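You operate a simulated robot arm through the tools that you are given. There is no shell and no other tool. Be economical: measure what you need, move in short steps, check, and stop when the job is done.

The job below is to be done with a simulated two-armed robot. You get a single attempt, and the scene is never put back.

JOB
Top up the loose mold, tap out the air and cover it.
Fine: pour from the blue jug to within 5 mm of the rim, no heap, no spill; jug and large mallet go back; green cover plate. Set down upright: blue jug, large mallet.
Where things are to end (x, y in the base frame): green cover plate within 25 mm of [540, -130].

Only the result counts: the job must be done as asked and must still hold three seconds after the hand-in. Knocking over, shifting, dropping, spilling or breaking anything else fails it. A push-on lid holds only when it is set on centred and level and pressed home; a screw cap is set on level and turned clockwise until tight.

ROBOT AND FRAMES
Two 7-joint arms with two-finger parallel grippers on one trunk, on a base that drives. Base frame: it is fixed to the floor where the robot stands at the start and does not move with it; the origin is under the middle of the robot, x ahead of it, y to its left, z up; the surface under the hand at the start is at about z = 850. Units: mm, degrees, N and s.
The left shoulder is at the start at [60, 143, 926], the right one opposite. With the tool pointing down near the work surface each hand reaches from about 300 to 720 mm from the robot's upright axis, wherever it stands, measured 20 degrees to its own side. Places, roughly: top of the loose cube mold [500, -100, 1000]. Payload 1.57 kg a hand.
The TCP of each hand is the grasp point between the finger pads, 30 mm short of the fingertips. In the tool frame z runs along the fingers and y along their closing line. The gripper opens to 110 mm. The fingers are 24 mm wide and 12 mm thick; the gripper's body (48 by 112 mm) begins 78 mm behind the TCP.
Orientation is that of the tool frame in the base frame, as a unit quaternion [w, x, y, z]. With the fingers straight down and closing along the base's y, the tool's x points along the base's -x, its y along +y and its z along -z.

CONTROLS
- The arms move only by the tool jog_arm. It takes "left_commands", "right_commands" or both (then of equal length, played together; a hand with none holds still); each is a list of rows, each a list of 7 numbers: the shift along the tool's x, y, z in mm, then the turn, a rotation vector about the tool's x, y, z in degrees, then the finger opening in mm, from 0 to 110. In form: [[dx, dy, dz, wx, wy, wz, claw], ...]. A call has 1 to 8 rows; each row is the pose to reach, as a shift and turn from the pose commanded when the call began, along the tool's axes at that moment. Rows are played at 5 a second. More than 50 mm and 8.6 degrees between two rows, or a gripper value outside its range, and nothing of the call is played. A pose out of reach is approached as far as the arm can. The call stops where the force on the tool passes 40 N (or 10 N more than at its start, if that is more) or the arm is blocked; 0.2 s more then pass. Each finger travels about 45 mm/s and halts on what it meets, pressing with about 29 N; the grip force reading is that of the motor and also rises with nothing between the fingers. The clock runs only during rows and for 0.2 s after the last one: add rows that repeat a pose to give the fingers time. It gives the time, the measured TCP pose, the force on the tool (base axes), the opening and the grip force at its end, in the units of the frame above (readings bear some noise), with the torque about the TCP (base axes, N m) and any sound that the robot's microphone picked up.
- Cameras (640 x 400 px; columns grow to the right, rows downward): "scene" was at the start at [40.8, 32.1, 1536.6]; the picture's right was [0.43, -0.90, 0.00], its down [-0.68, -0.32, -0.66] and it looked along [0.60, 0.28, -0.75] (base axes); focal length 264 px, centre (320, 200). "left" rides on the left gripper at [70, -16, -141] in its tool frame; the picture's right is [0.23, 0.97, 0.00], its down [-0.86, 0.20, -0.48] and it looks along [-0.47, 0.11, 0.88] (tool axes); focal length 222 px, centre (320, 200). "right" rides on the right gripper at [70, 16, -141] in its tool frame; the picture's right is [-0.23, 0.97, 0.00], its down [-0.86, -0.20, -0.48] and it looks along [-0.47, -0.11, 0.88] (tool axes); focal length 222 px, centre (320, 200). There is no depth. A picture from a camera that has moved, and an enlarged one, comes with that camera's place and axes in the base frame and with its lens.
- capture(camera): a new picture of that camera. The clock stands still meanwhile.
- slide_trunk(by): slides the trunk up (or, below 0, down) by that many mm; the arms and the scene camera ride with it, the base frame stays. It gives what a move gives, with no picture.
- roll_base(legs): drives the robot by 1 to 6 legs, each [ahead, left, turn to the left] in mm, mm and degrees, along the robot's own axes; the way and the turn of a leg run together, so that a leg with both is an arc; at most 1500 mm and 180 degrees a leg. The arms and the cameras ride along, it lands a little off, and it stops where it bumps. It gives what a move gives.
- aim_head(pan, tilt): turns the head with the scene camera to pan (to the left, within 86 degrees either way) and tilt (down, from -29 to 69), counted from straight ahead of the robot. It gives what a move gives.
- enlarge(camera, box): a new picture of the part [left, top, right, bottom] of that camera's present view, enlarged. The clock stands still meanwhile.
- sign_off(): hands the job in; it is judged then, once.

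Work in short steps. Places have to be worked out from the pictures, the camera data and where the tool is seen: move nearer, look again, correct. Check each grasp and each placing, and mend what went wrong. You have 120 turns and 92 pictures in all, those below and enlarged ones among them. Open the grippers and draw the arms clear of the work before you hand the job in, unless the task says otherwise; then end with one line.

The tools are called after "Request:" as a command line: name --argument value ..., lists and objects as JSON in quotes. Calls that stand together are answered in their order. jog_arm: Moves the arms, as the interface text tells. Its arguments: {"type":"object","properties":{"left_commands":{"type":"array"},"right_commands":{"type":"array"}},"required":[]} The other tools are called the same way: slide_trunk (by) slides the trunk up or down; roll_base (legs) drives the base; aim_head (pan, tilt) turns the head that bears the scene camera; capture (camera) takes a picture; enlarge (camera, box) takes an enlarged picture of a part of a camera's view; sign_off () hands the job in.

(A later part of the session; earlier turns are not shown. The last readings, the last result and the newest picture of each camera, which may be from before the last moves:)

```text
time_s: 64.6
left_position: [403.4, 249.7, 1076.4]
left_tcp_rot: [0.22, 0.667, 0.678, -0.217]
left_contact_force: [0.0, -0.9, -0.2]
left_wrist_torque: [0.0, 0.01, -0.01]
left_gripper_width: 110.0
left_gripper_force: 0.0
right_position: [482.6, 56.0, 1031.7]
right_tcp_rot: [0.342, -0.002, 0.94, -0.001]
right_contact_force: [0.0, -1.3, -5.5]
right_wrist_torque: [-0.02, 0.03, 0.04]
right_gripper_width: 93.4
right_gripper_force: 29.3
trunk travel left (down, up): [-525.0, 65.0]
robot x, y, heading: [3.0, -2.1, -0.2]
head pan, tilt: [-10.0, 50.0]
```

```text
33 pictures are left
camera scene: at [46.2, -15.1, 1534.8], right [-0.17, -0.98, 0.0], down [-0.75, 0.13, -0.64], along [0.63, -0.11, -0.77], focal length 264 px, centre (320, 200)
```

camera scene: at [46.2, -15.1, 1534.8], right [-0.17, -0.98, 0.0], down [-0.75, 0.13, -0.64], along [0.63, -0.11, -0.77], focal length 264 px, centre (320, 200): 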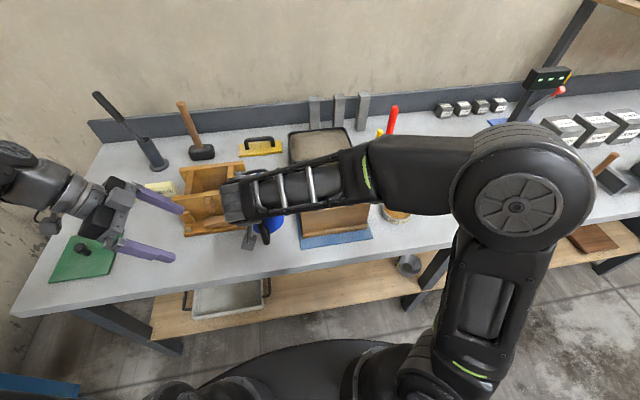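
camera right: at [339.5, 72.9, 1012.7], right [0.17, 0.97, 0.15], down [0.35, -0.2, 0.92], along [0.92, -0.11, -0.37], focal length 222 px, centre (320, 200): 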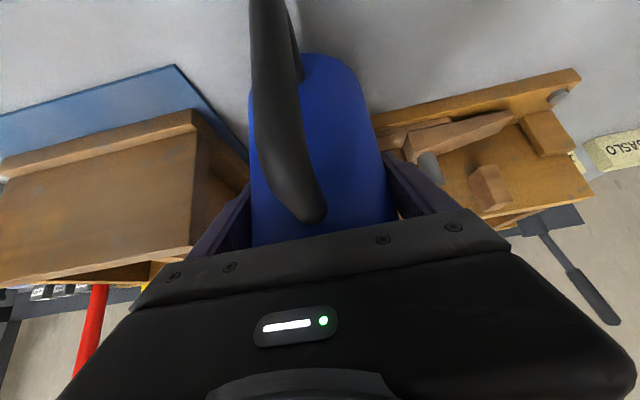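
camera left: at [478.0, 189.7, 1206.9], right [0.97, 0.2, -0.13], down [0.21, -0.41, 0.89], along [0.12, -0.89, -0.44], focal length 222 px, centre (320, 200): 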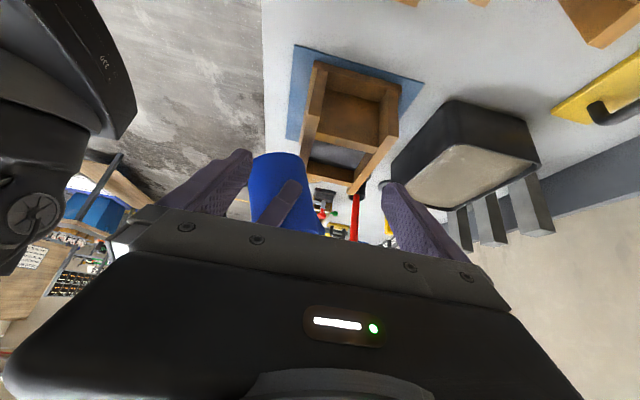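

I lower the jug over its place: 92 mm first.

Request:
jog_arm --right_commands '[[12.9, 0, 15.3, 0, 0, 0, 60], [25.7, 0, 30.6, 0, 0, 0, 60], [38.6, 0, 46, 0, 0, 0, 60], [48.2, 0, 57.5, 0, 0, 0, 60], [54, 0, 64.4, 0, 0, 0, 60], [59.2, 0, 70.5, 0, 0, 0, 60]]'

Request:
jog_arm --right_commands '[[1.3, 0, 1.5, 0, 0, 0, 60], [2.6, 0, 3.1, 0, 0, 0, 60], [3.9, 0, 4.6, 0, 0, 0, 60], [5.1, 0, 6.1, 0, 0, 0, 60]]'

```text
time_s: 66.0
left_position: [403.8, 248.8, 1076.2]
left_tcp_rot: [0.221, 0.667, 0.678, -0.216]
left_contact_force: [0.0, -0.5, -0.2]
left_wrist_torque: [0.02, 0.0, -0.02]
left_gripper_width: 109.9
left_gripper_force: 0.1
right_position: [484.2, 57.9, 939.0]
right_tcp_rot: [0.342, -0.002, 0.94, 0.0]
right_contact_force: [0.3, 0.6, -6.0]
right_wrist_torque: [-0.01, -0.04, 0.0]
right_gripper_width: 93.1
right_gripper_force: 28.6
trunk travel left (down, up): [-525.0, 65.0]
robot x, y, heading: [-1.1, 0.6, 0.2]
head pan, tilt: [-10.0, 50.0]
```

```text
time_s: 67.0
left_position: [402.7, 248.9, 1076.4]
left_tcp_rot: [0.221, 0.666, 0.679, -0.217]
left_contact_force: [0.2, -0.3, -1.0]
left_wrist_torque: [-0.01, 0.0, 0.0]
left_gripper_width: 109.9
left_gripper_force: 0.0
right_position: [482.4, 57.4, 932.4]
right_tcp_rot: [0.344, -0.002, 0.939, 0.0]
right_contact_force: [0.2, -1.6, 3.5]
right_wrist_torque: [-0.07, 0.3, 0.03]
right_gripper_width: 92.8
right_gripper_force: 29.1
trunk travel left (down, up): [-525.0, 65.0]
robot x, y, heading: [-2.9, -2.0, -0.2]
head pan, tilt: [-10.0, 50.0]
```

Contact with the table (weight gone). I open the gripper and check.

Request:
jog_arm --right_commands '[[0, 0, 0, 0, 0, 0, 97], [0, 0, 0, 0, 0, 0, 103], [0, 0, 0, 0, 0, 0, 110], [0, 0, 0, 0, 0, 0, 110]]'

Request:
capture --camera "right"

```text
time_s: 68.0
left_position: [402.9, 249.7, 1077.4]
left_tcp_rot: [0.22, 0.667, 0.678, -0.217]
left_contact_force: [-0.6, -0.5, 0.0]
left_wrist_torque: [0.0, -0.01, 0.01]
left_gripper_width: 110.0
left_gripper_force: 0.0
right_position: [481.9, 55.3, 931.3]
right_tcp_rot: [0.341, -0.002, 0.94, -0.001]
right_contact_force: [0.5, 0.2, -0.5]
right_wrist_torque: [-0.06, 0.0, 0.01]
right_gripper_width: 110.0
right_gripper_force: 0.0
trunk travel left (down, up): [-525.0, 65.0]
robot x, y, heading: [1.0, -2.7, 0.1]
head pan, tilt: [-10.0, 50.0]
```

```text
32 pictures are left
camera right: at [337.3, 72.8, 995.0], right [0.17, 0.97, 0.14], down [0.35, -0.2, 0.92], along [0.92, -0.11, -0.37], focal length 222 px, centre (320, 200)
```

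right: 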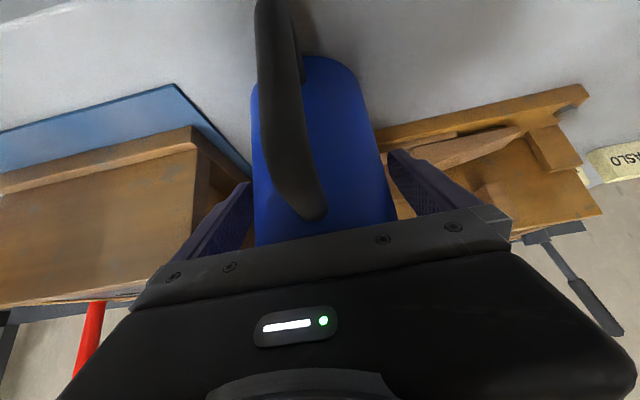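

The jug stands free and upright. I withdraw the right hand along its axis while the left hand untilts.

Request:
jog_arm --right_commands '[[0, 0, -20, 0, 0, 0, 110], [0, 0, -40, 0, 0, 0, 110], [0, 0, -65, 0, 0, 0, 110], [0, 0, -90, 0, 0, 0, 110], [0, 0, -120, 0, 0, 0, 110], [0, -30, -140, 0, 0, 0, 110], [0, -70, -150, 0, 0, 0, 110], [0, -110, -160, 0, 0, 0, 110]]' --left_commands '[[0, 0, 0, 0, 5, 0, 110], [0, 0, 0, 0, 10, 0, 110], [0, 0, 0, 0, 15, 0, 110], [0, 0, 0, 0, 20, 0, 110], [0, 0, 0, 0, 25, 0, 110], [0, 0, 0, 0, 30, 0, 110], [0, 0, 0, 0, 36, 0, 110], [0, 0, 0, 0, 36, 0, 110]]'

Request:
jog_arm --left_commands '[[0, 0, 0, 0, 0, -8, 110], [0, 0, 0, 0, 0, -16, 110], [0, 0, 0, 0, 0, -24, 110], [0, 0, 0, 0, 0, -32, 110], [0, 0, 0, 0, 0, -40, 110], [0, 0, 0, 0, 0, -48, 110], [0, 0, 0, 0, 0, -56, 110], [0, 0, 0, 0, 0, -64, 110]]'

Request:
capture --camera "scene"

```text
time_s: 69.8
left_position: [402.4, 247.6, 1076.9]
left_tcp_rot: [-0.001, 0.7, 0.714, 0.0]
left_contact_force: [-0.2, 0.4, -0.1]
left_wrist_torque: [0.0, 0.0, 0.0]
left_gripper_width: 109.9
left_gripper_force: 0.0
right_position: [380.3, -52.6, 1057.0]
right_tcp_rot: [0.343, -0.002, 0.939, 0.0]
right_contact_force: [0.2, 0.7, -0.4]
right_wrist_torque: [0.04, -0.01, -0.04]
right_gripper_width: 110.1
right_gripper_force: 0.0
trunk travel left (down, up): [-525.0, 65.0]
robot x, y, heading: [-3.9, 2.9, 0.1]
head pan, tilt: [-10.0, 50.0]
```

```text
time_s: 71.6
left_position: [404.5, 249.3, 1076.4]
left_tcp_rot: [0.0, 0.215, 0.977, -0.001]
left_contact_force: [-0.4, 0.4, 0.5]
left_wrist_torque: [0.0, 0.02, 0.0]
left_gripper_width: 109.7
left_gripper_force: 0.1
right_position: [380.9, -52.3, 1057.3]
right_tcp_rot: [0.343, -0.002, 0.939, -0.001]
right_contact_force: [0.6, -0.3, 0.2]
right_wrist_torque: [-0.04, 0.03, -0.01]
right_gripper_width: 110.0
right_gripper_force: 0.0
trunk travel left (down, up): [-525.0, 65.0]
robot x, y, heading: [-1.1, 3.9, -0.1]
head pan, tilt: [-10.0, 50.0]
```

```text
31 pictures are left
camera scene: at [46.0, -15.0, 1534.8], right [-0.17, -0.98, 0.0], down [-0.75, 0.13, -0.64], along [0.63, -0.11, -0.77], focal length 264 px, centre (320, 200)
```

scene: 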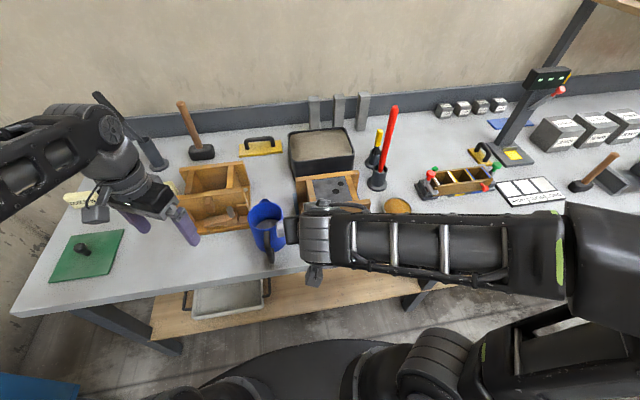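

Jug is upright at its place. I finish un-yawing the left hand and park the right hand to the right side.

Request:
jog_arm --right_commands '[[0, -45, 0, 0, 5, 0, 110], [0, -90, 0, 0, 10, 0, 110], [0, -135, 0, 0, 15, 0, 110], [0, -180, 0, 0, 20, 0, 110]]' --left_commands '[[0, 0, -5, 0, 0, -6, 60], [0, 0, -10, 0, 0, -12, 60], [0, 0, -15, 0, 0, -18, 60], [0, 0, -20, 0, 0, -24.8, 60]]'

Request:
jog_arm --left_commands '[[0, 0, 0, 0, -8, 0, 60], [0, 0, 0, 0, -16, 0, 60], [0, 0, 0, 0, -24, 0, 60], [0, 0, 0, 0, -32, 0, 60], [0, 0, 0, 0, -40, 0, 60], [0, 0, 0, 0, -48, 0, 60], [0, 0, 0, 0, -56, 0, 60], [0, 0, 0, 0, -64, 0, 60]]'

```text
time_s: 72.6
left_position: [402.6, 249.6, 1095.4]
left_tcp_rot: [0.001, 0.0, 1.0, 0.0]
left_contact_force: [-0.4, -1.2, 0.8]
left_wrist_torque: [-0.01, 0.0, -0.03]
left_gripper_width: 60.0
left_gripper_force: 0.0
right_position: [382.0, -236.3, 1055.7]
right_tcp_rot: [0.173, -0.002, 0.985, 0.001]
right_contact_force: [-0.3, -0.4, -0.1]
right_wrist_torque: [-0.01, 0.05, -0.02]
right_gripper_width: 110.1
right_gripper_force: 0.0
trunk travel left (down, up): [-525.0, 65.0]
robot x, y, heading: [-1.2, 1.8, 0.2]
head pan, tilt: [-10.0, 50.0]
```

```text
time_s: 74.4
left_position: [447.5, 271.6, 1145.7]
left_tcp_rot: [0.529, 0.001, 0.849, -0.001]
left_contact_force: [0.5, -0.5, 0.4]
left_wrist_torque: [0.03, 0.01, -0.04]
left_gripper_width: 59.8
left_gripper_force: 0.1
left hand out of reach, approached as far as the arm can: row 6, 7, 8
right_position: [382.1, -234.6, 1054.8]
right_tcp_rot: [0.173, -0.002, 0.985, 0.0]
right_contact_force: [0.2, -0.6, 0.5]
right_wrist_torque: [0.0, 0.01, 0.0]
right_gripper_width: 110.0
right_gripper_force: 0.1
trunk travel left (down, up): [-525.0, 65.0]
robot x, y, heading: [0.8, -0.6, -0.3]
head pan, tilt: [-10.0, 50.0]
```

Left hand now pitched 26° below horizontal, pointing forward. I drive the base 150 mm left and 60 mm ahead toward the mallet.

Request:
roll_base --legs '[[0, 150, 0], [60, 0, 0]]'

Request:
aim_head --pan 12 --tilt 45

Request:
capture --camera "scene"

```text
time_s: 76.4
left_position: [507.8, 423.5, 1146.2]
left_tcp_rot: [0.529, 0.001, 0.849, -0.001]
left_contact_force: [0.3, -0.3, 0.2]
left_wrist_torque: [0.0, 0.04, 0.01]
left_gripper_width: 60.0
left_gripper_force: 0.0
right_position: [442.0, -83.3, 1055.0]
right_tcp_rot: [0.172, -0.002, 0.985, -0.001]
right_contact_force: [0.5, 0.2, 0.1]
right_wrist_torque: [0.04, 0.0, 0.0]
right_gripper_width: 110.3
right_gripper_force: 0.1
trunk travel left (down, up): [-525.0, 65.0]
robot x, y, heading: [59.3, 152.5, 0.1]
head pan, tilt: [-10.0, 50.0]
```

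```text
time_s: 77.2
left_position: [504.9, 424.3, 1145.5]
left_tcp_rot: [0.529, 0.001, 0.849, -0.001]
left_contact_force: [0.4, 0.5, -0.3]
left_wrist_torque: [0.02, 0.01, 0.02]
left_gripper_width: 59.9
left_gripper_force: 0.1
right_position: [441.0, -83.0, 1055.6]
right_tcp_rot: [0.174, -0.003, 0.985, 0.0]
right_contact_force: [-1.0, -0.4, -0.1]
right_wrist_torque: [-0.03, -0.04, 0.04]
right_gripper_width: 109.7
right_gripper_force: 0.1
trunk travel left (down, up): [-525.0, 65.0]
robot x, y, heading: [60.7, 151.5, 0.2]
head pan, tilt: [12.0, 45.0]
```

```text
30 pictures are left
camera scene: at [108.7, 166.4, 1541.7], right [0.21, -0.98, 0.0], down [-0.69, -0.15, -0.71], along [0.69, 0.15, -0.71], focal length 264 px, centre (320, 200)
```

scene: 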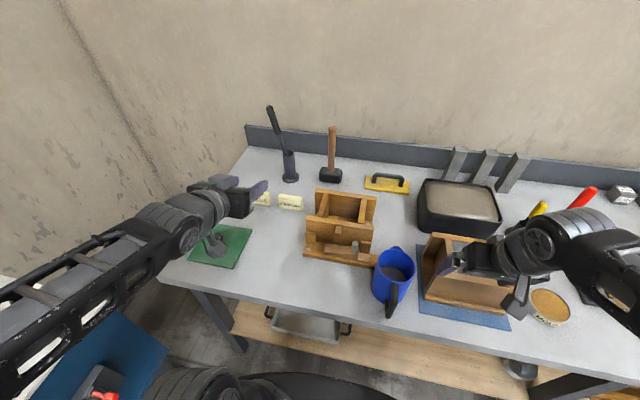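

The mallet stands at about [905, 293], top z ≈ 1082. I raise the trunk and bring the left hand forward toward its handle.

Request:
slide_trunk --by 60

Request:
jog_arm --left_commands '[[3, -17, 36, 0, 0, 0, 60], [6, -33, 71, 0, 0, 0, 60], [8, -49, 107, 0, 0, 0, 60], [11, -65, 142, 0, 0, 0, 60], [14, -82, 178, 0, 0, 0, 60], [17, -98, 213, 0, 0, 0, 60], [20, -115, 248, 0, 0, 0, 60], [22, -131, 284, 0, 0, 0, 60]]'

Request:
capture --camera "left"

Request:
enlarge --camera "scene" --box '[220, 70, 420, 230]'

```text
time_s: 78.2
left_position: [505.9, 424.6, 1206.4]
left_tcp_rot: [0.529, 0.0, 0.849, 0.0]
left_contact_force: [0.6, 0.5, -0.3]
left_wrist_torque: [0.02, -0.03, 0.02]
left_gripper_width: 60.4
left_gripper_force: 0.0
right_position: [441.3, -83.0, 1115.4]
right_tcp_rot: [0.173, -0.003, 0.985, 0.0]
right_contact_force: [-0.6, 0.8, -0.1]
right_wrist_torque: [0.0, 0.0, 0.02]
right_gripper_width: 110.1
right_gripper_force: 0.0
trunk travel left (down, up): [-585.0, 5.0]
robot x, y, heading: [58.0, 152.7, 0.3]
head pan, tilt: [12.0, 45.0]
```

```text
time_s: 80.0
left_position: [750.0, 294.8, 1061.8]
left_tcp_rot: [0.529, 0.001, 0.849, -0.001]
left_contact_force: [-0.2, 0.6, -0.6]
left_wrist_torque: [0.0, 0.01, -0.02]
left_gripper_width: 59.7
left_gripper_force: 0.0
right_position: [443.8, -83.8, 1115.4]
right_tcp_rot: [0.173, -0.004, 0.985, -0.001]
right_contact_force: [0.0, 0.5, 0.1]
right_wrist_torque: [0.02, 0.02, 0.04]
right_gripper_width: 110.0
right_gripper_force: 0.1
trunk travel left (down, up): [-585.0, 5.0]
robot x, y, heading: [59.7, 153.4, 0.1]
head pan, tilt: [12.0, 45.0]
```

```text
29 pictures are left
camera left: at [592.8, 279.4, 1060.4], right [-0.1, 0.97, -0.21], down [-0.05, 0.2, 0.98], along [0.99, 0.11, 0.03], focal length 222 px, centre (320, 200)
```

left: 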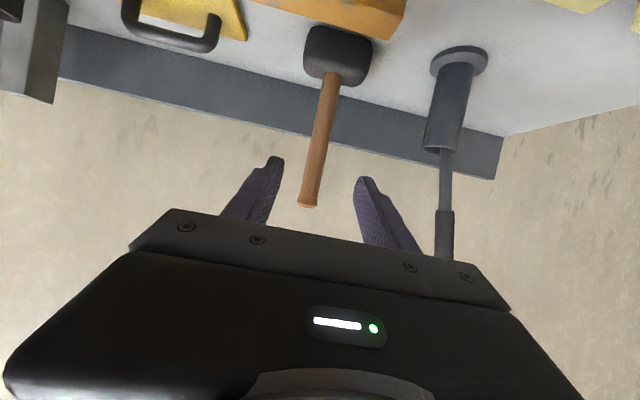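

```text
2.50 times, centred on (320, 150) of scene
camera zoom: at [110.1, 166.1, 1601.7], right [0.21, -0.98, 0.0], down [-0.69, -0.15, -0.71], along [0.69, 0.15, -0.71], focal length 661 px, centre (320, 325)
```

zoom: 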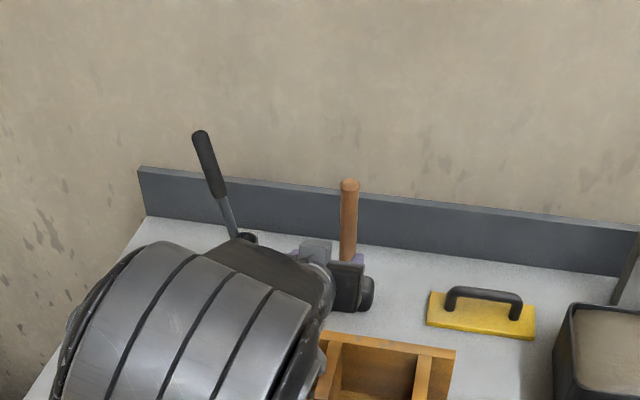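

The handle is at y ≈ 297, centred between the fingers. I go forward to it.

Request:
jog_arm --left_commands '[[-8, 0.5, 22, 0, 0, 0, 60], [-16, 1, 44, 0, 0, 0, 60], [-24, 1.5, 66, 0, 0, 0, 60], [-32, 2, 88, 0, 0, 0, 60], [-40, 2.5, 110, 0, 0, 0, 60], [-48, 2.5, 130, 0, 0, 0, 60], [-54, 2.5, 146, 0, 0, 0, 60]]'

Request:
capture --camera "left"

```text
time_s: 81.6
left_position: [861.2, 289.4, 1051.7]
left_tcp_rot: [0.529, 0.001, 0.849, 0.0]
left_contact_force: [0.5, 0.0, -0.2]
left_wrist_torque: [0.0, -0.01, 0.01]
left_gripper_width: 59.9
left_gripper_force: 0.1
left hand out of reach, approached as far as the arm can: row 5, 6, 7
right_position: [441.6, -82.1, 1116.9]
right_tcp_rot: [0.173, -0.003, 0.985, -0.001]
right_contact_force: [0.1, 0.4, 0.0]
right_wrist_torque: [0.03, 0.0, 0.02]
right_gripper_width: 109.9
right_gripper_force: 0.1
trunk travel left (down, up): [-585.0, 5.0]
robot x, y, heading: [57.3, 154.2, 0.1]
head pan, tilt: [12.0, 45.0]
```

```text
27 pictures are left
camera left: at [701.8, 274.2, 1050.3], right [-0.1, 0.97, -0.2], down [-0.05, 0.2, 0.98], along [0.99, 0.11, 0.03], focal length 222 px, centre (320, 200)
```

left: 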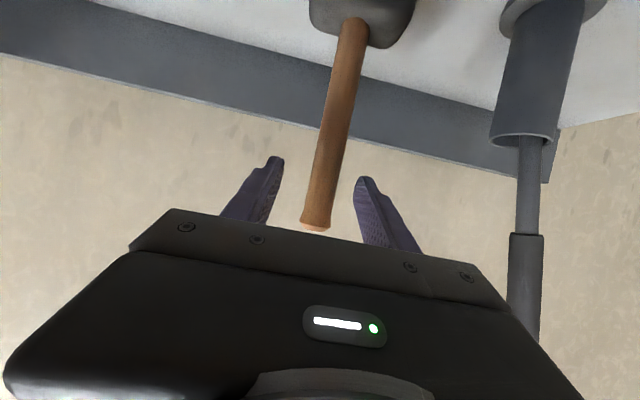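

Short by ~42 mm. I drive the base forward 42 mm and 6 left, so the fingers go around the handle.

Request:
roll_base --legs '[[42, 6, 0]]'

Request:
capture --camera "left"

```text
time_s: 82.5
left_position: [903.1, 295.5, 1048.6]
left_tcp_rot: [0.529, 0.0, 0.849, 0.0]
left_contact_force: [0.2, 0.4, 0.0]
left_wrist_torque: [0.02, -0.02, -0.04]
left_gripper_width: 60.3
left_gripper_force: 0.0
right_position: [485.2, -76.6, 1113.7]
right_tcp_rot: [0.173, -0.003, 0.985, 0.0]
right_contact_force: [0.9, -0.4, 0.3]
right_wrist_torque: [-0.01, 0.04, 0.0]
right_gripper_width: 110.0
right_gripper_force: 0.0
trunk travel left (down, up): [-585.0, 5.0]
robot x, y, heading: [103.6, 153.6, 0.1]
head pan, tilt: [12.0, 45.0]
```

```text
26 pictures are left
camera left: at [744.6, 280.7, 1049.0], right [-0.1, 0.97, -0.2], down [-0.05, 0.2, 0.98], along [0.99, 0.11, 0.03], focal length 222 px, centre (320, 200)
```

left: 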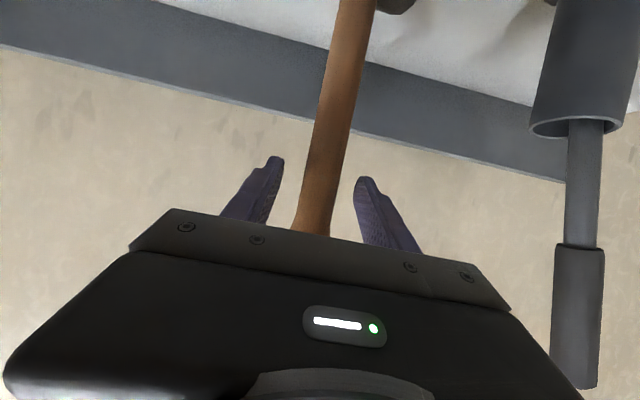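

The handle is between the fingers. I close the gripper.

Request:
jog_arm --left_commands '[[0, 0, 0, 0, 0, 0, 40], [0, 0, 0, 0, 0, 0, 20], [0, 0, 0, 0, 0, 0, 8], [0, 0, 0, 0, 0, 0, 8], [0, 0, 0, 0, 0, 0, 8]]'

```text
time_s: 83.7
left_position: [901.0, 295.6, 1051.3]
left_tcp_rot: [0.529, 0.001, 0.849, 0.0]
left_contact_force: [0.0, -3.1, 0.4]
left_wrist_torque: [-0.21, 0.14, 0.06]
left_gripper_width: 29.4
left_gripper_force: 29.2
right_position: [483.1, -76.8, 1116.6]
right_tcp_rot: [0.173, -0.003, 0.985, 0.0]
right_contact_force: [-0.1, 0.7, 0.1]
right_wrist_torque: [-0.01, -0.01, 0.02]
right_gripper_width: 109.8
right_gripper_force: 0.1
trunk travel left (down, up): [-585.0, 5.0]
robot x, y, heading: [97.8, 161.3, 0.2]
head pan, tilt: [12.0, 45.0]
```

Gripped (29 mm). I lift straight up.

Request:
jog_arm --left_commands '[[-4.5, 0, -2.2, 0, 0, 0, 8], [-9, 0, -4.4, 0, 0, 0, 8], [-13.5, 0, -6.6, 0, 0, 0, 8], [-18, 0, -8.8, 0, 0, 0, 8], [-22, 0, -12, 0, 0, 0, 8]]'

```text
time_s: 84.9
left_position: [901.2, 296.8, 1075.3]
left_tcp_rot: [0.528, 0.001, 0.849, 0.0]
left_contact_force: [0.4, -0.3, -7.5]
left_wrist_torque: [0.01, 0.04, 0.01]
left_gripper_width: 29.3
left_gripper_force: 28.8
right_position: [484.8, -77.4, 1114.7]
right_tcp_rot: [0.174, -0.004, 0.985, 0.0]
right_contact_force: [0.1, 0.1, -0.3]
right_wrist_torque: [0.0, 0.01, -0.02]
right_gripper_width: 110.4
right_gripper_force: 0.1
trunk travel left (down, up): [-585.0, 5.0]
robot x, y, heading: [98.7, 158.1, 0.1]
head pan, tilt: [12.0, 45.0]
```

Mallet held (7.5 N). I raise it to z ≈ 1220 while drawing back 100 mm, to clear everything.

Request:
jog_arm --left_commands '[[-20, 0, -12, 0, 0, 0, 8], [-38, 0, -27, 0, 0, 0, 8], [-52, 0, -45, 0, 0, 0, 8], [-64, 0, -68, 0, 0, 0, 8], [-74, 0, -95, 0, 0, 0, 8], [-82, 0, -122, 0, 0, 0, 8], [-86, 0, -154, 0, 0, 0, 8]]'

Request:
capture --camera "scene"

```text
time_s: 86.5
left_position: [801.5, 295.2, 1219.1]
left_tcp_rot: [0.528, 0.0, 0.849, 0.0]
left_contact_force: [0.1, 0.3, -7.0]
left_wrist_torque: [0.02, 0.03, -0.03]
left_gripper_width: 29.3
left_gripper_force: 29.0
right_position: [482.2, -76.8, 1115.2]
right_tcp_rot: [0.174, -0.003, 0.985, -0.001]
right_contact_force: [0.0, 0.2, 0.5]
right_wrist_torque: [0.0, -0.01, 0.0]
right_gripper_width: 110.0
right_gripper_force: 0.1
trunk travel left (down, up): [-585.0, 5.0]
robot x, y, heading: [97.8, 162.2, 0.2]
head pan, tilt: [12.0, 45.0]
```

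```text
25 pictures are left
camera scene: at [149.3, 172.6, 1601.7], right [0.21, -0.98, 0.0], down [-0.69, -0.15, -0.71], along [0.69, 0.15, -0.71], focal length 264 px, centre (320, 200)
```

scene: 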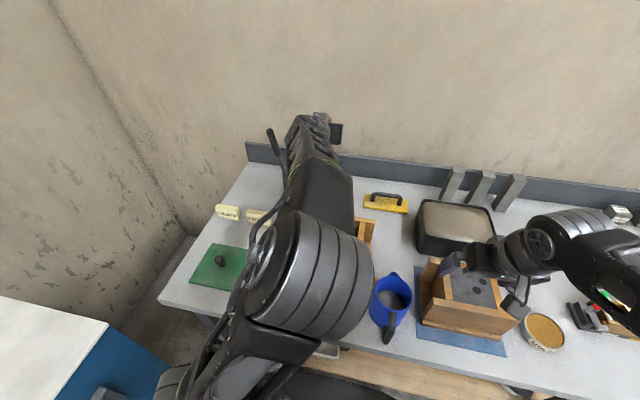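

Clear of everything. I drive the base back to its starting spot.

Request:
roll_base --legs '[[-100, 0, 0], [0, -160, 0]]'

Request:
aim_head --pan -10 --tilt 52

Request:
capture --camera "scene"

```text
time_s: 88.7
left_position: [704.3, 135.2, 1218.2]
left_tcp_rot: [0.528, 0.0, 0.85, 0.0]
left_contact_force: [-0.3, -1.0, -7.3]
left_wrist_torque: [-0.07, 0.02, 0.02]
left_gripper_width: 29.3
left_gripper_force: 29.0
right_position: [386.8, -236.7, 1115.5]
right_tcp_rot: [0.174, -0.003, 0.985, 0.0]
right_contact_force: [0.7, -0.7, 0.6]
right_wrist_torque: [0.05, 0.0, 0.01]
right_gripper_width: 110.1
right_gripper_force: 0.1
trunk travel left (down, up): [-585.0, 5.0]
robot x, y, heading: [1.2, -5.3, 0.2]
head pan, tilt: [12.0, 45.0]
```

```text
time_s: 89.5
left_position: [704.3, 135.8, 1218.7]
left_tcp_rot: [0.529, -0.001, 0.849, 0.001]
left_contact_force: [0.3, -0.6, -8.0]
left_wrist_torque: [0.03, 0.02, 0.01]
left_gripper_width: 29.2
left_gripper_force: 29.6
right_position: [386.1, -237.6, 1115.7]
right_tcp_rot: [0.173, -0.003, 0.985, 0.0]
right_contact_force: [0.0, -0.2, 0.4]
right_wrist_torque: [0.0, 0.02, -0.01]
right_gripper_width: 109.9
right_gripper_force: 0.1
trunk travel left (down, up): [-585.0, 5.0]
robot x, y, heading: [4.6, -2.8, 0.2]
head pan, tilt: [-10.0, 52.0]
```

```text
24 pictures are left
camera scene: at [47.7, -18.4, 1592.2], right [-0.17, -0.99, 0.0], down [-0.78, 0.13, -0.62], along [0.61, -0.1, -0.79], focal length 264 px, centre (320, 200)
```

scene: 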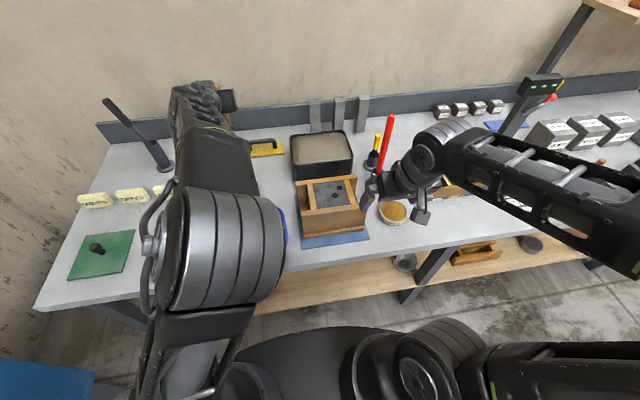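

Bubbles still visible in the mold. I carry the mallet at height toward the front board's left end, and move the right hand further aside.

Request:
jog_arm --left_commands '[[12, -25, -25, 0, 0, 0, 8], [24, -50, -50, 0, 0, 0, 8], [37, -74, -75, 0, 0, 0, 8], [49, -99, -100, 0, 0, 0, 8], [61, -124, -126, 0, 0, 0, 8], [74, -149, -151, 0, 0, 0, 8], [86, -174, -176, 0, 0, 0, 8], [98, -197, -201, 0, 0, 0, 8]]' --right_commands '[[0, -15, 0, 0, 0, 0, 60], [0, -30, 0, 0, 0, 0, 60], [0, -45, 0, 0, 0, 0, 60], [0, -60, 0, 0, 0, 0, 60], [0, -75, 0, 0, 0, 0, 60], [0, -90, 0, 0, 0, 0, 60], [0, -100, 0, 0, 0, 0, 60], [0, -100, 0, 0, 0, 0, 60]]'

Request:
capture --camera "scene"

Request:
capture --camera "left"

```text
time_s: 90.9
left_position: [574.5, 77.5, 1186.1]
left_tcp_rot: [0.496, -0.07, 0.864, 0.041]
left_contact_force: [-0.9, -1.6, -7.1]
left_wrist_torque: [-0.02, 0.0, -0.01]
left_gripper_width: 29.1
left_gripper_force: 28.9
right_position: [386.4, -323.6, 1116.0]
right_tcp_rot: [0.174, -0.004, 0.985, 0.0]
right_contact_force: [0.6, 0.0, 0.0]
right_wrist_torque: [0.02, -0.01, 0.03]
right_gripper_width: 59.9
right_gripper_force: 0.0
trunk travel left (down, up): [-585.0, 5.0]
robot x, y, heading: [3.1, -2.9, 0.1]
head pan, tilt: [-10.0, 52.0]
stopped in row 6 (left hand): the arm was blocked; the commanded pose is now the measured one
```

```text
23 pictures are left
camera scene: at [46.4, -19.7, 1592.2], right [-0.17, -0.99, 0.0], down [-0.78, 0.13, -0.62], along [0.61, -0.1, -0.79], focal length 264 px, centre (320, 200)
```

scene: 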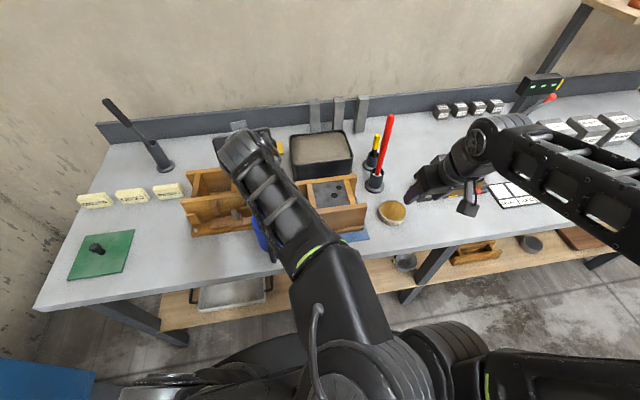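

```text
22 pictures are left
camera left: at [420.9, 36.7, 1197.6], right [-0.27, 0.94, -0.2], down [-0.01, 0.2, 0.98], along [0.96, 0.27, -0.04], focal length 222 px, centre (320, 200)
```

left: 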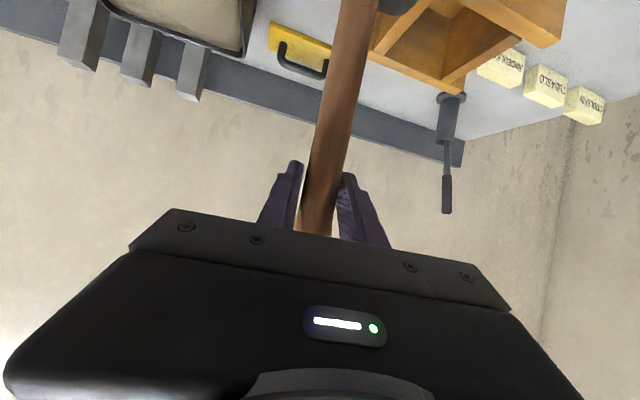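

The arm folded against the body. I back the arm out to its natural pose and will instead bring the mallet to the mold by moving the base.

Request:
jog_arm --left_commands '[[-15, 8, 4, 1.6, -0.8, 0.9, 8], [-28, 20, 10, 3.3, -1.6, 1.7, 8], [-40, 32, 16, 4.9, -2.5, 2.6, 8], [-51, 44, 22, 6.6, -3.3, 3.4, 8], [-61, 55, 28, 8.2, -4.1, 4.3, 8]]'

```text
time_s: 92.1
left_position: [622.3, 142.5, 1226.1]
left_tcp_rot: [0.529, -0.001, 0.849, 0.0]
left_contact_force: [0.6, 0.4, -7.6]
left_wrist_torque: [0.03, 0.01, -0.02]
left_gripper_width: 29.6
left_gripper_force: 28.9
right_position: [385.8, -322.5, 1115.9]
right_tcp_rot: [0.173, -0.005, 0.985, -0.001]
right_contact_force: [0.6, -0.3, -0.2]
right_wrist_torque: [0.0, 0.0, -0.01]
right_gripper_width: 60.0
right_gripper_force: 0.0
trunk travel left (down, up): [-585.0, 5.0]
robot x, y, heading: [3.2, -5.1, 0.2]
head pan, tilt: [-10.0, 52.0]
```

Natural pose again. I drive the base back 140 and right 205, bringing the mallet over the front board's left end.

Request:
roll_base --legs '[[-140, 0, 0], [0, -205, 0]]'

Request:
aim_head --pan 15 --tilt 45

Request:
capture --camera "scene"

```text
time_s: 94.7
left_position: [482.6, -62.4, 1226.2]
left_tcp_rot: [0.53, -0.002, 0.848, 0.001]
left_contact_force: [0.5, -0.4, -7.9]
left_wrist_torque: [-0.01, -0.01, 0.01]
left_gripper_width: 29.5
left_gripper_force: 29.0
right_position: [248.3, -526.4, 1115.5]
right_tcp_rot: [0.174, -0.006, 0.985, 0.001]
right_contact_force: [0.4, -1.0, -0.7]
right_wrist_torque: [0.02, 0.02, -0.01]
right_gripper_width: 59.9
right_gripper_force: 0.1
trunk travel left (down, up): [-585.0, 5.0]
robot x, y, heading: [-138.3, -208.6, 0.7]
head pan, tilt: [-10.0, 52.0]
```

```text
time_s: 95.6
left_position: [482.1, -61.8, 1226.9]
left_tcp_rot: [0.529, -0.002, 0.848, 0.001]
left_contact_force: [-0.8, 0.1, -7.8]
left_wrist_torque: [0.02, 0.09, 0.01]
left_gripper_width: 29.7
left_gripper_force: 29.4
right_position: [248.8, -526.3, 1115.8]
right_tcp_rot: [0.174, -0.006, 0.985, 0.001]
right_contact_force: [-0.1, -0.4, -0.2]
right_wrist_torque: [0.05, -0.02, -0.02]
right_gripper_width: 60.3
right_gripper_force: 0.0
trunk travel left (down, up): [-585.0, 5.0]
robot x, y, heading: [-139.1, -206.2, 0.3]
head pan, tilt: [15.0, 45.0]
```

```text
21 pictures are left
camera scene: at [-87.7, -189.3, 1601.7], right [0.27, -0.96, 0.0], down [-0.68, -0.19, -0.71], along [0.68, 0.19, -0.71], focal length 264 px, centre (320, 200)
```

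scene: 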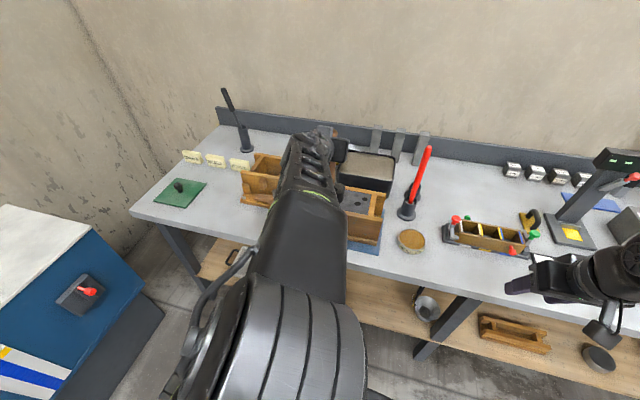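

Mallet is above the board end, head bottom ≈ 1026. I lower 42 mm, then feel for contact with a slow approach.

Request:
jog_arm --left_commands '[[9, 0, 4.4, 0, 0, 0, 8], [18, 0, 8.8, 0, 0, 0, 8], [27, 0, 13.2, 0, 0, 0, 8], [37.7, 0, 18.5, 0, 0, 0, 8]]'

Request:
jog_arm --left_commands '[[1.8, 0, 0.9, 0, 0, 0, 8], [3.6, 0, 1.8, 0, 0, 0, 8], [5.4, 0, 2.6, 0, 0, 0, 8], [7.2, 0, 3.5, 0, 0, 0, 8], [9, 0, 4.4, 0, 0, 0, 8], [10, 0, 4.9, 0, 0, 0, 8]]'

Request:
enlarge --camera "scene" --box '[300, 160, 420, 270]'

```text
time_s: 96.6
left_position: [481.8, -60.3, 1185.1]
left_tcp_rot: [0.529, -0.003, 0.848, 0.002]
left_contact_force: [0.7, -0.1, -7.4]
left_wrist_torque: [0.02, -0.02, -0.02]
left_gripper_width: 29.4
left_gripper_force: 28.6
right_position: [248.2, -525.0, 1115.8]
right_tcp_rot: [0.174, -0.006, 0.985, 0.0]
right_contact_force: [0.1, -0.2, 0.0]
right_wrist_torque: [-0.01, 0.03, 0.03]
right_gripper_width: 60.0
right_gripper_force: 0.0
trunk travel left (down, up): [-585.0, 5.0]
robot x, y, heading: [-135.5, -211.8, 0.4]
head pan, tilt: [15.0, 45.0]
```

```text
time_s: 98.0
left_position: [482.2, -61.1, 1172.7]
left_tcp_rot: [0.529, -0.003, 0.848, 0.001]
left_contact_force: [-0.4, 0.6, -5.4]
left_wrist_torque: [-0.02, -0.01, 0.02]
left_gripper_width: 29.3
left_gripper_force: 29.6
right_position: [249.3, -525.6, 1116.2]
right_tcp_rot: [0.174, -0.005, 0.985, -0.001]
right_contact_force: [0.2, -0.8, -0.5]
right_wrist_torque: [-0.01, -0.01, -0.01]
right_gripper_width: 60.1
right_gripper_force: 0.1
trunk travel left (down, up): [-585.0, 5.0]
robot x, y, heading: [-140.3, -208.0, 0.4]
head pan, tilt: [15.0, 45.0]
```

```text
3.64 times, centred on (360, 215) of scene
camera zoom: at [-87.9, -188.9, 1601.8], right [0.27, -0.96, 0.0], down [-0.68, -0.19, -0.71], along [0.68, 0.19, -0.71], focal length 961 px, centre (174, 146)
```

zoom: 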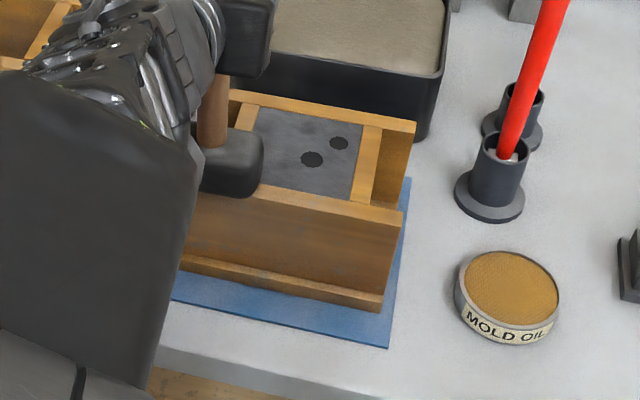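

Contact just beginning (force −5.4 N). I perform three light taps: up 15 mm and quickly down to slightly below contact.

Request:
jog_arm --left_commands '[[-13.5, 0, -6.6, 0, 0, 0, 8], [-13.5, 0, -6.6, 0, 0, 0, 8], [1.8, 0, 0.9, 0, 0, 0, 8], [-13.5, 0, -6.6, 0, 0, 0, 8], [1.8, 0, 0.9, 0, 0, 0, 8], [-13.5, 0, -6.6, 0, 0, 0, 8], [1.8, 0, 0.9, 0, 0, 0, 8], [-13.5, 0, -6.6, 0, 0, 0, 8]]'

Request:
enlarge --camera "scene" --box '[300, 160, 420, 270]'

```text
time_s: 99.8
left_position: [479.7, -60.9, 1188.2]
left_tcp_rot: [0.529, -0.002, 0.848, 0.0]
left_contact_force: [-0.5, -0.4, -6.9]
left_wrist_torque: [0.06, 0.02, 0.01]
left_gripper_width: 29.5
left_gripper_force: 28.9
right_position: [248.2, -525.4, 1116.5]
right_tcp_rot: [0.173, -0.005, 0.985, -0.001]
right_contact_force: [-0.2, 0.3, -0.5]
right_wrist_torque: [-0.01, 0.0, 0.0]
right_gripper_width: 60.0
right_gripper_force: 0.1
trunk travel left (down, up): [-585.0, 5.0]
robot x, y, heading: [-138.4, -206.8, 0.7]
head pan, tilt: [15.0, 45.0]
```

```text
3.64 times, centred on (360, 215) of scene
camera zoom: at [-88.6, -188.3, 1601.7], right [0.27, -0.96, 0.0], down [-0.68, -0.19, -0.71], along [0.68, 0.19, -0.71], focal length 961 px, centre (174, 146)
```

zoom: 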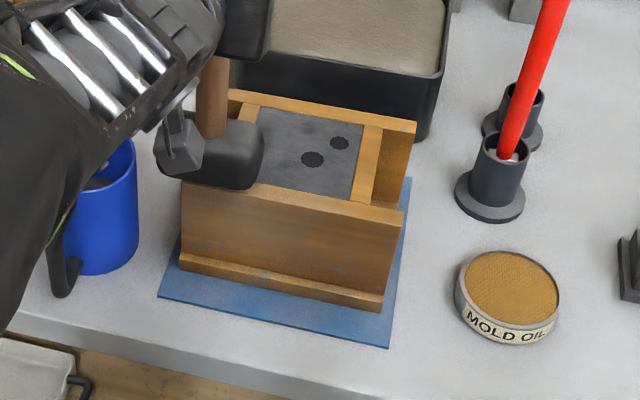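

No sound and bubbles remain; the taps likely did not land. I press down 20 mm in one quick stroke and read the force.

Request:
jog_arm --left_commands '[[18, 0, 8.8, 0, 0, 0, 8], [18, 0, 8.8, 0, 0, 0, 8]]'

```text
time_s: 100.4
left_position: [480.1, -62.8, 1172.9]
left_tcp_rot: [0.534, -0.003, 0.846, -0.001]
left_contact_force: [0.0, 5.1, 21.2]
left_wrist_torque: [-0.04, -0.53, 0.04]
left_gripper_width: 29.5
left_gripper_force: 29.3
right_position: [247.4, -525.3, 1117.4]
right_tcp_rot: [0.174, -0.007, 0.985, -0.001]
right_contact_force: [0.4, -0.1, 0.8]
right_wrist_torque: [0.01, -0.01, 0.0]
right_gripper_width: 59.9
right_gripper_force: 0.0
trunk travel left (down, up): [-585.0, 5.0]
robot x, y, heading: [-136.0, -212.1, 0.3]
head pan, tilt: [15.0, 45.0]
```

Solid contact (~29 N). I lift, strike twice more with two-row strokes, and look at the bubbles.

Request:
jog_arm --left_commands '[[-18, 0, -8.8, 0, 0, 0, 8], [-18, 0, -8.8, 0, 0, 0, 8], [-2, 0, -1, 0, 0, 0, 8], [-18, 0, -8.8, 0, 0, 0, 8], [-18, 0, -8.8, 0, 0, 0, 8], [-2, 0, -1, 0, 0, 0, 8], [-18, 0, -8.8, 0, 0, 0, 8], [-18, 0, -8.8, 0, 0, 0, 8]]'

Request:
enlarge --camera "scene" --box '[300, 160, 420, 270]'

```text
time_s: 102.2
left_position: [482.3, -62.3, 1188.4]
left_tcp_rot: [0.529, -0.003, 0.849, 0.001]
left_contact_force: [0.6, -0.3, -7.7]
left_wrist_torque: [-0.01, 0.02, 0.02]
left_gripper_width: 29.4
left_gripper_force: 28.7
right_position: [247.7, -525.6, 1114.9]
right_tcp_rot: [0.172, -0.006, 0.985, 0.001]
right_contact_force: [0.7, -0.1, -0.4]
right_wrist_torque: [0.0, -0.02, -0.02]
right_gripper_width: 60.0
right_gripper_force: 0.2
trunk travel left (down, up): [-585.0, 5.0]
robot x, y, heading: [-133.7, -208.1, 0.8]
head pan, tilt: [15.0, 45.0]
```

```text
3.64 times, centred on (360, 215) of scene
camera zoom: at [-87.4, -189.1, 1601.7], right [0.27, -0.96, 0.0], down [-0.68, -0.19, -0.71], along [0.68, 0.19, -0.71], focal length 961 px, centre (174, 146)
```

zoom: 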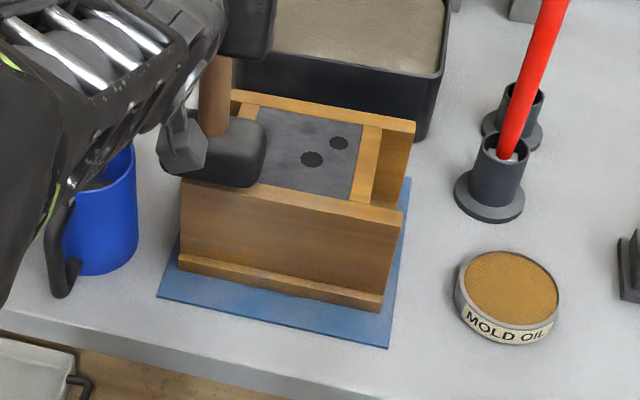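

Bubbles unchanged and no sound. I try one faster stroke (45 mm in one row) on the same spot and listen.

Request:
jog_arm --left_commands '[[-18, 0, -8.8, 0, 0, 0, 8], [-27, 0, -13.2, 0, 0, 0, 8], [-27, 0, -13.2, 0, 0, 0, 8], [15.3, 0, 7.5, 0, 0, 0, 8], [-9, 0, -4.4, 0, 0, 0, 8], [-9, 0, -4.4, 0, 0, 0, 8]]'

Request:
enlarge --camera "scene" --box '[300, 160, 420, 270]'

```text
time_s: 103.6
left_position: [482.2, -61.6, 1195.1]
left_tcp_rot: [0.529, -0.002, 0.849, 0.001]
left_contact_force: [0.1, 0.6, -7.8]
left_wrist_torque: [0.02, 0.03, 0.0]
left_gripper_width: 29.2
left_gripper_force: 29.6
right_position: [249.7, -526.2, 1114.2]
right_tcp_rot: [0.173, -0.006, 0.985, 0.0]
right_contact_force: [0.0, 0.1, -0.7]
right_wrist_torque: [0.01, 0.01, -0.06]
right_gripper_width: 60.1
right_gripper_force: 0.1
trunk travel left (down, up): [-585.0, 5.0]
robot x, y, heading: [-137.2, -209.4, 0.5]
head pan, tilt: [15.0, 45.0]
```

```text
3.64 times, centred on (360, 215) of scene
camera zoom: at [-86.7, -189.2, 1601.6], right [0.27, -0.96, 0.0], down [-0.68, -0.19, -0.71], along [0.68, 0.19, -0.71], focal length 961 px, centre (174, 146)
```

zoom: 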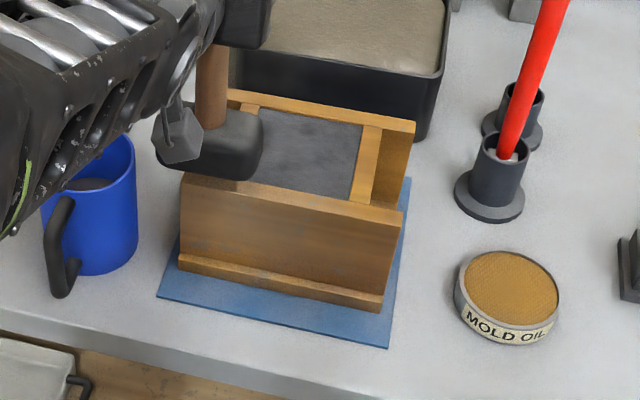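

The bubbles are gone. I zoom to check the level after tapping.

Request:
enlarge --camera "scene" --box '[340, 180, 384, 216]'

```text
11.11 times, centred on (362, 198) of scene
camera zoom: at [-86.7, -189.2, 1601.6], right [0.27, -0.96, 0.0], down [-0.68, -0.19, -0.71], along [0.68, 0.19, -0.71], focal length 2936 px, centre (-147, 222)
```

zoom: 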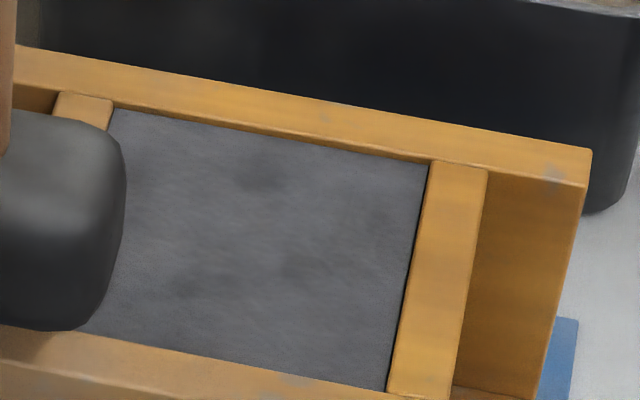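

The level is ~3 mm below the rim, clean. I raise the mallet and drive back to put it away.

Request:
jog_arm --left_commands '[[-9, 0, -4.4, 0, 0, 0, 8], [-18, 0, -8.8, 0, 0, 0, 8], [-29, 0, -14.2, 0, 0, 0, 8]]'

Request:
roll_base --legs '[[0, 365, 0], [238, 0, 0]]'

```text
time_s: 104.4
left_position: [480.8, -60.6, 1229.1]
left_tcp_rot: [0.529, -0.002, 0.848, 0.0]
left_contact_force: [-0.1, 0.1, -7.4]
left_wrist_torque: [0.03, 0.01, 0.0]
left_gripper_width: 29.2
left_gripper_force: 28.0
right_position: [248.2, -525.5, 1115.7]
right_tcp_rot: [0.174, -0.006, 0.985, 0.0]
right_contact_force: [0.2, 0.1, -0.2]
right_wrist_torque: [-0.02, 0.01, 0.01]
right_gripper_width: 60.1
right_gripper_force: 0.1
trunk travel left (down, up): [-585.0, 5.0]
robot x, y, heading: [-137.6, -208.4, 0.4]
head pan, tilt: [15.0, 45.0]
```

```text
time_s: 108.1
left_position: [726.0, 292.2, 1229.8]
left_tcp_rot: [0.53, 0.005, 0.848, -0.004]
left_contact_force: [0.6, 0.0, -7.6]
left_wrist_torque: [0.02, -0.01, -0.01]
left_gripper_width: 29.3
left_gripper_force: 28.7
right_position: [485.3, -168.9, 1116.5]
right_tcp_rot: [0.172, 0.002, 0.985, -0.001]
right_contact_force: [-0.1, 0.1, -0.9]
right_wrist_torque: [0.0, 0.01, 0.02]
right_gripper_width: 60.1
right_gripper_force: 0.2
trunk travel left (down, up): [-585.0, 5.0]
robot x, y, heading: [103.2, 153.8, -0.5]
head pan, tilt: [15.0, 45.0]
```

I move the left hand forward and back down along the reverse of the lift path.

Request:
jog_arm --left_commands '[[-9, 1, 24, 0, 0, 0, 8], [-18, 2, 48, 0, 0, 0, 8], [-26, 3.5, 71, 0, 0, 0, 8]]'

Request:
jog_arm --left_commands '[[4, 0, 32, 0, 0, 0, 8], [12, 0, 59, 0, 0, 0, 8], [22, 0, 86, 0, 0, 0, 8], [34, 0, 109, 0, 0, 0, 8], [48, 0, 127, 0, 0, 0, 8], [66, 0, 142, 0, 0, 0, 8], [86, 0, 154, 0, 0, 0, 8], [86, 0, 154, 0, 0, 0, 8]]'

Request:
capture --camera "left"

```text
time_s: 108.9
left_position: [799.5, 296.1, 1220.6]
left_tcp_rot: [0.528, 0.006, 0.849, -0.005]
left_contact_force: [0.2, -0.4, -8.4]
left_wrist_torque: [0.03, -0.04, 0.02]
left_gripper_width: 29.3
left_gripper_force: 29.0
right_position: [485.8, -168.9, 1116.1]
right_tcp_rot: [0.173, 0.003, 0.985, -0.002]
right_contact_force: [0.3, -0.4, -0.4]
right_wrist_torque: [0.0, 0.02, 0.0]
right_gripper_width: 60.0
right_gripper_force: 0.1
trunk travel left (down, up): [-585.0, 5.0]
robot x, y, heading: [106.4, 152.2, -0.3]
head pan, tilt: [15.0, 45.0]
```

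```text
time_s: 110.7
left_position: [900.5, 292.5, 1078.5]
left_tcp_rot: [0.529, 0.005, 0.848, -0.004]
left_contact_force: [0.6, -0.4, -7.6]
left_wrist_torque: [-0.01, 0.03, 0.02]
left_gripper_width: 29.2
left_gripper_force: 29.8
left hand out of reach, approached as far as the arm can: row 3
right_position: [484.7, -169.5, 1115.4]
right_tcp_rot: [0.173, 0.002, 0.985, -0.001]
right_contact_force: [0.2, -1.6, 0.8]
right_wrist_torque: [-0.01, 0.0, 0.02]
right_gripper_width: 59.9
right_gripper_force: 0.0
trunk travel left (down, up): [-585.0, 5.0]
robot x, y, heading: [101.0, 154.0, -0.9]
head pan, tilt: [15.0, 45.0]
```

```text
15 pictures are left
camera left: at [742.1, 279.1, 1077.5], right [-0.09, 0.97, -0.21], down [-0.05, 0.2, 0.98], along [0.99, 0.09, 0.03], focal length 222 px, centre (320, 200)
```

left: 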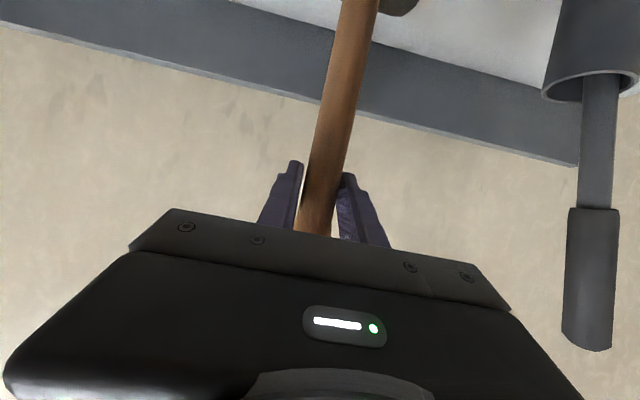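

Now lower to the table with a 3 mm y correction, slowly at the end.

Request:
jog_arm --left_commands '[[7, 1, 3.5, 0, 0, 0, 8], [14, 2, 7, 0, 0, 0, 8], [20, 3, 9.7, 0, 0, 0, 8], [22.5, 3, 11, 0, 0, 0, 8], [24.3, 3, 11.9, 0, 0, 0, 8], [26, 3, 12.8, 0, 0, 0, 8]]'

```text
time_s: 112.1
left_position: [901.1, 296.9, 1049.2]
left_tcp_rot: [0.531, 0.005, 0.848, -0.004]
left_contact_force: [-2.8, 0.1, 0.4]
left_wrist_torque: [-0.18, 0.31, -0.07]
left_gripper_width: 29.4
left_gripper_force: 29.2
right_position: [484.0, -169.2, 1117.0]
right_tcp_rot: [0.174, 0.003, 0.985, -0.001]
right_contact_force: [-0.3, 0.6, 0.3]
right_wrist_torque: [-0.01, 0.01, 0.0]
right_gripper_width: 60.2
right_gripper_force: 0.1
trunk travel left (down, up): [-585.0, 5.0]
robot x, y, heading: [104.9, 156.6, -0.5]
head pan, tilt: [15.0, 45.0]
```

Weight is on the table. I open and withdraw straight back.

Request:
jog_arm --left_commands '[[0, 0, 0, 0, 0, 0, 36], [0, 0, 0, 0, 0, 0, 48], [0, 0, 0, 0, 0, 0, 60], [0, 0, 0, 0, 0, 0, 60], [0, 0, 0, 0, 0, 0, 60]]'

Request:
jog_arm --left_commands '[[6.6, 0, -13.5, 0, 0, 0, 60], [13.2, 0, -27, 0, 0, 0, 60], [22, 0, -45, 0, 0, 0, 60], [35, 0, -72, 0, 0, 0, 60], [48, 0, -99, 0, 0, 0, 60], [52, 0, -135, 0, 0, 0, 60]]'

Request:
capture --camera "left"

```text
time_s: 113.3
left_position: [902.3, 296.5, 1049.3]
left_tcp_rot: [0.529, 0.005, 0.848, -0.004]
left_contact_force: [0.2, -0.3, -0.7]
left_wrist_torque: [0.0, 0.0, 0.01]
left_gripper_width: 59.9
left_gripper_force: 0.0
right_position: [483.7, -168.8, 1116.5]
right_tcp_rot: [0.173, 0.003, 0.985, -0.001]
right_contact_force: [-0.4, 0.0, 0.6]
right_wrist_torque: [0.02, -0.02, -0.01]
right_gripper_width: 60.0
right_gripper_force: 0.0
trunk travel left (down, up): [-585.0, 5.0]
robot x, y, heading: [106.1, 156.3, -0.6]
head pan, tilt: [15.0, 45.0]
```

```text
time_s: 114.7
left_position: [754.6, 298.4, 1060.6]
left_tcp_rot: [0.53, 0.005, 0.848, -0.004]
left_contact_force: [0.4, 0.1, -0.2]
left_wrist_torque: [0.0, 0.02, 0.0]
left_gripper_width: 60.0
left_gripper_force: 0.1
right_position: [482.9, -169.5, 1116.7]
right_tcp_rot: [0.175, 0.003, 0.985, -0.002]
right_contact_force: [0.2, -0.2, -0.1]
right_wrist_torque: [0.0, -0.04, 0.01]
right_gripper_width: 60.2
right_gripper_force: 0.1
trunk travel left (down, up): [-585.0, 5.0]
robot x, y, heading: [104.6, 155.8, -1.0]
head pan, tilt: [15.0, 45.0]
```

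```text
14 pictures are left
camera left: at [596.3, 284.6, 1061.0], right [-0.09, 0.97, -0.21], down [-0.05, 0.2, 0.98], along [0.99, 0.1, 0.03], focal length 222 px, centre (320, 200)
```

left: 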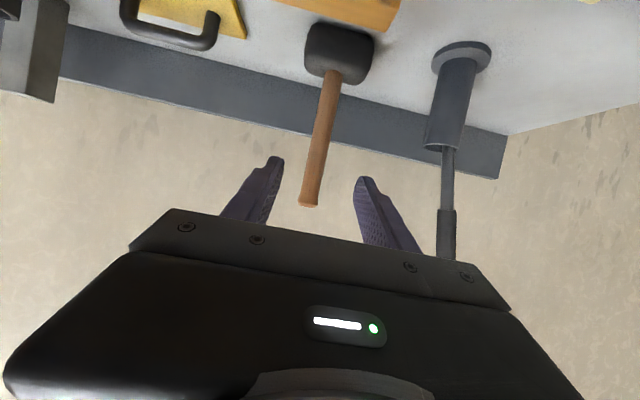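

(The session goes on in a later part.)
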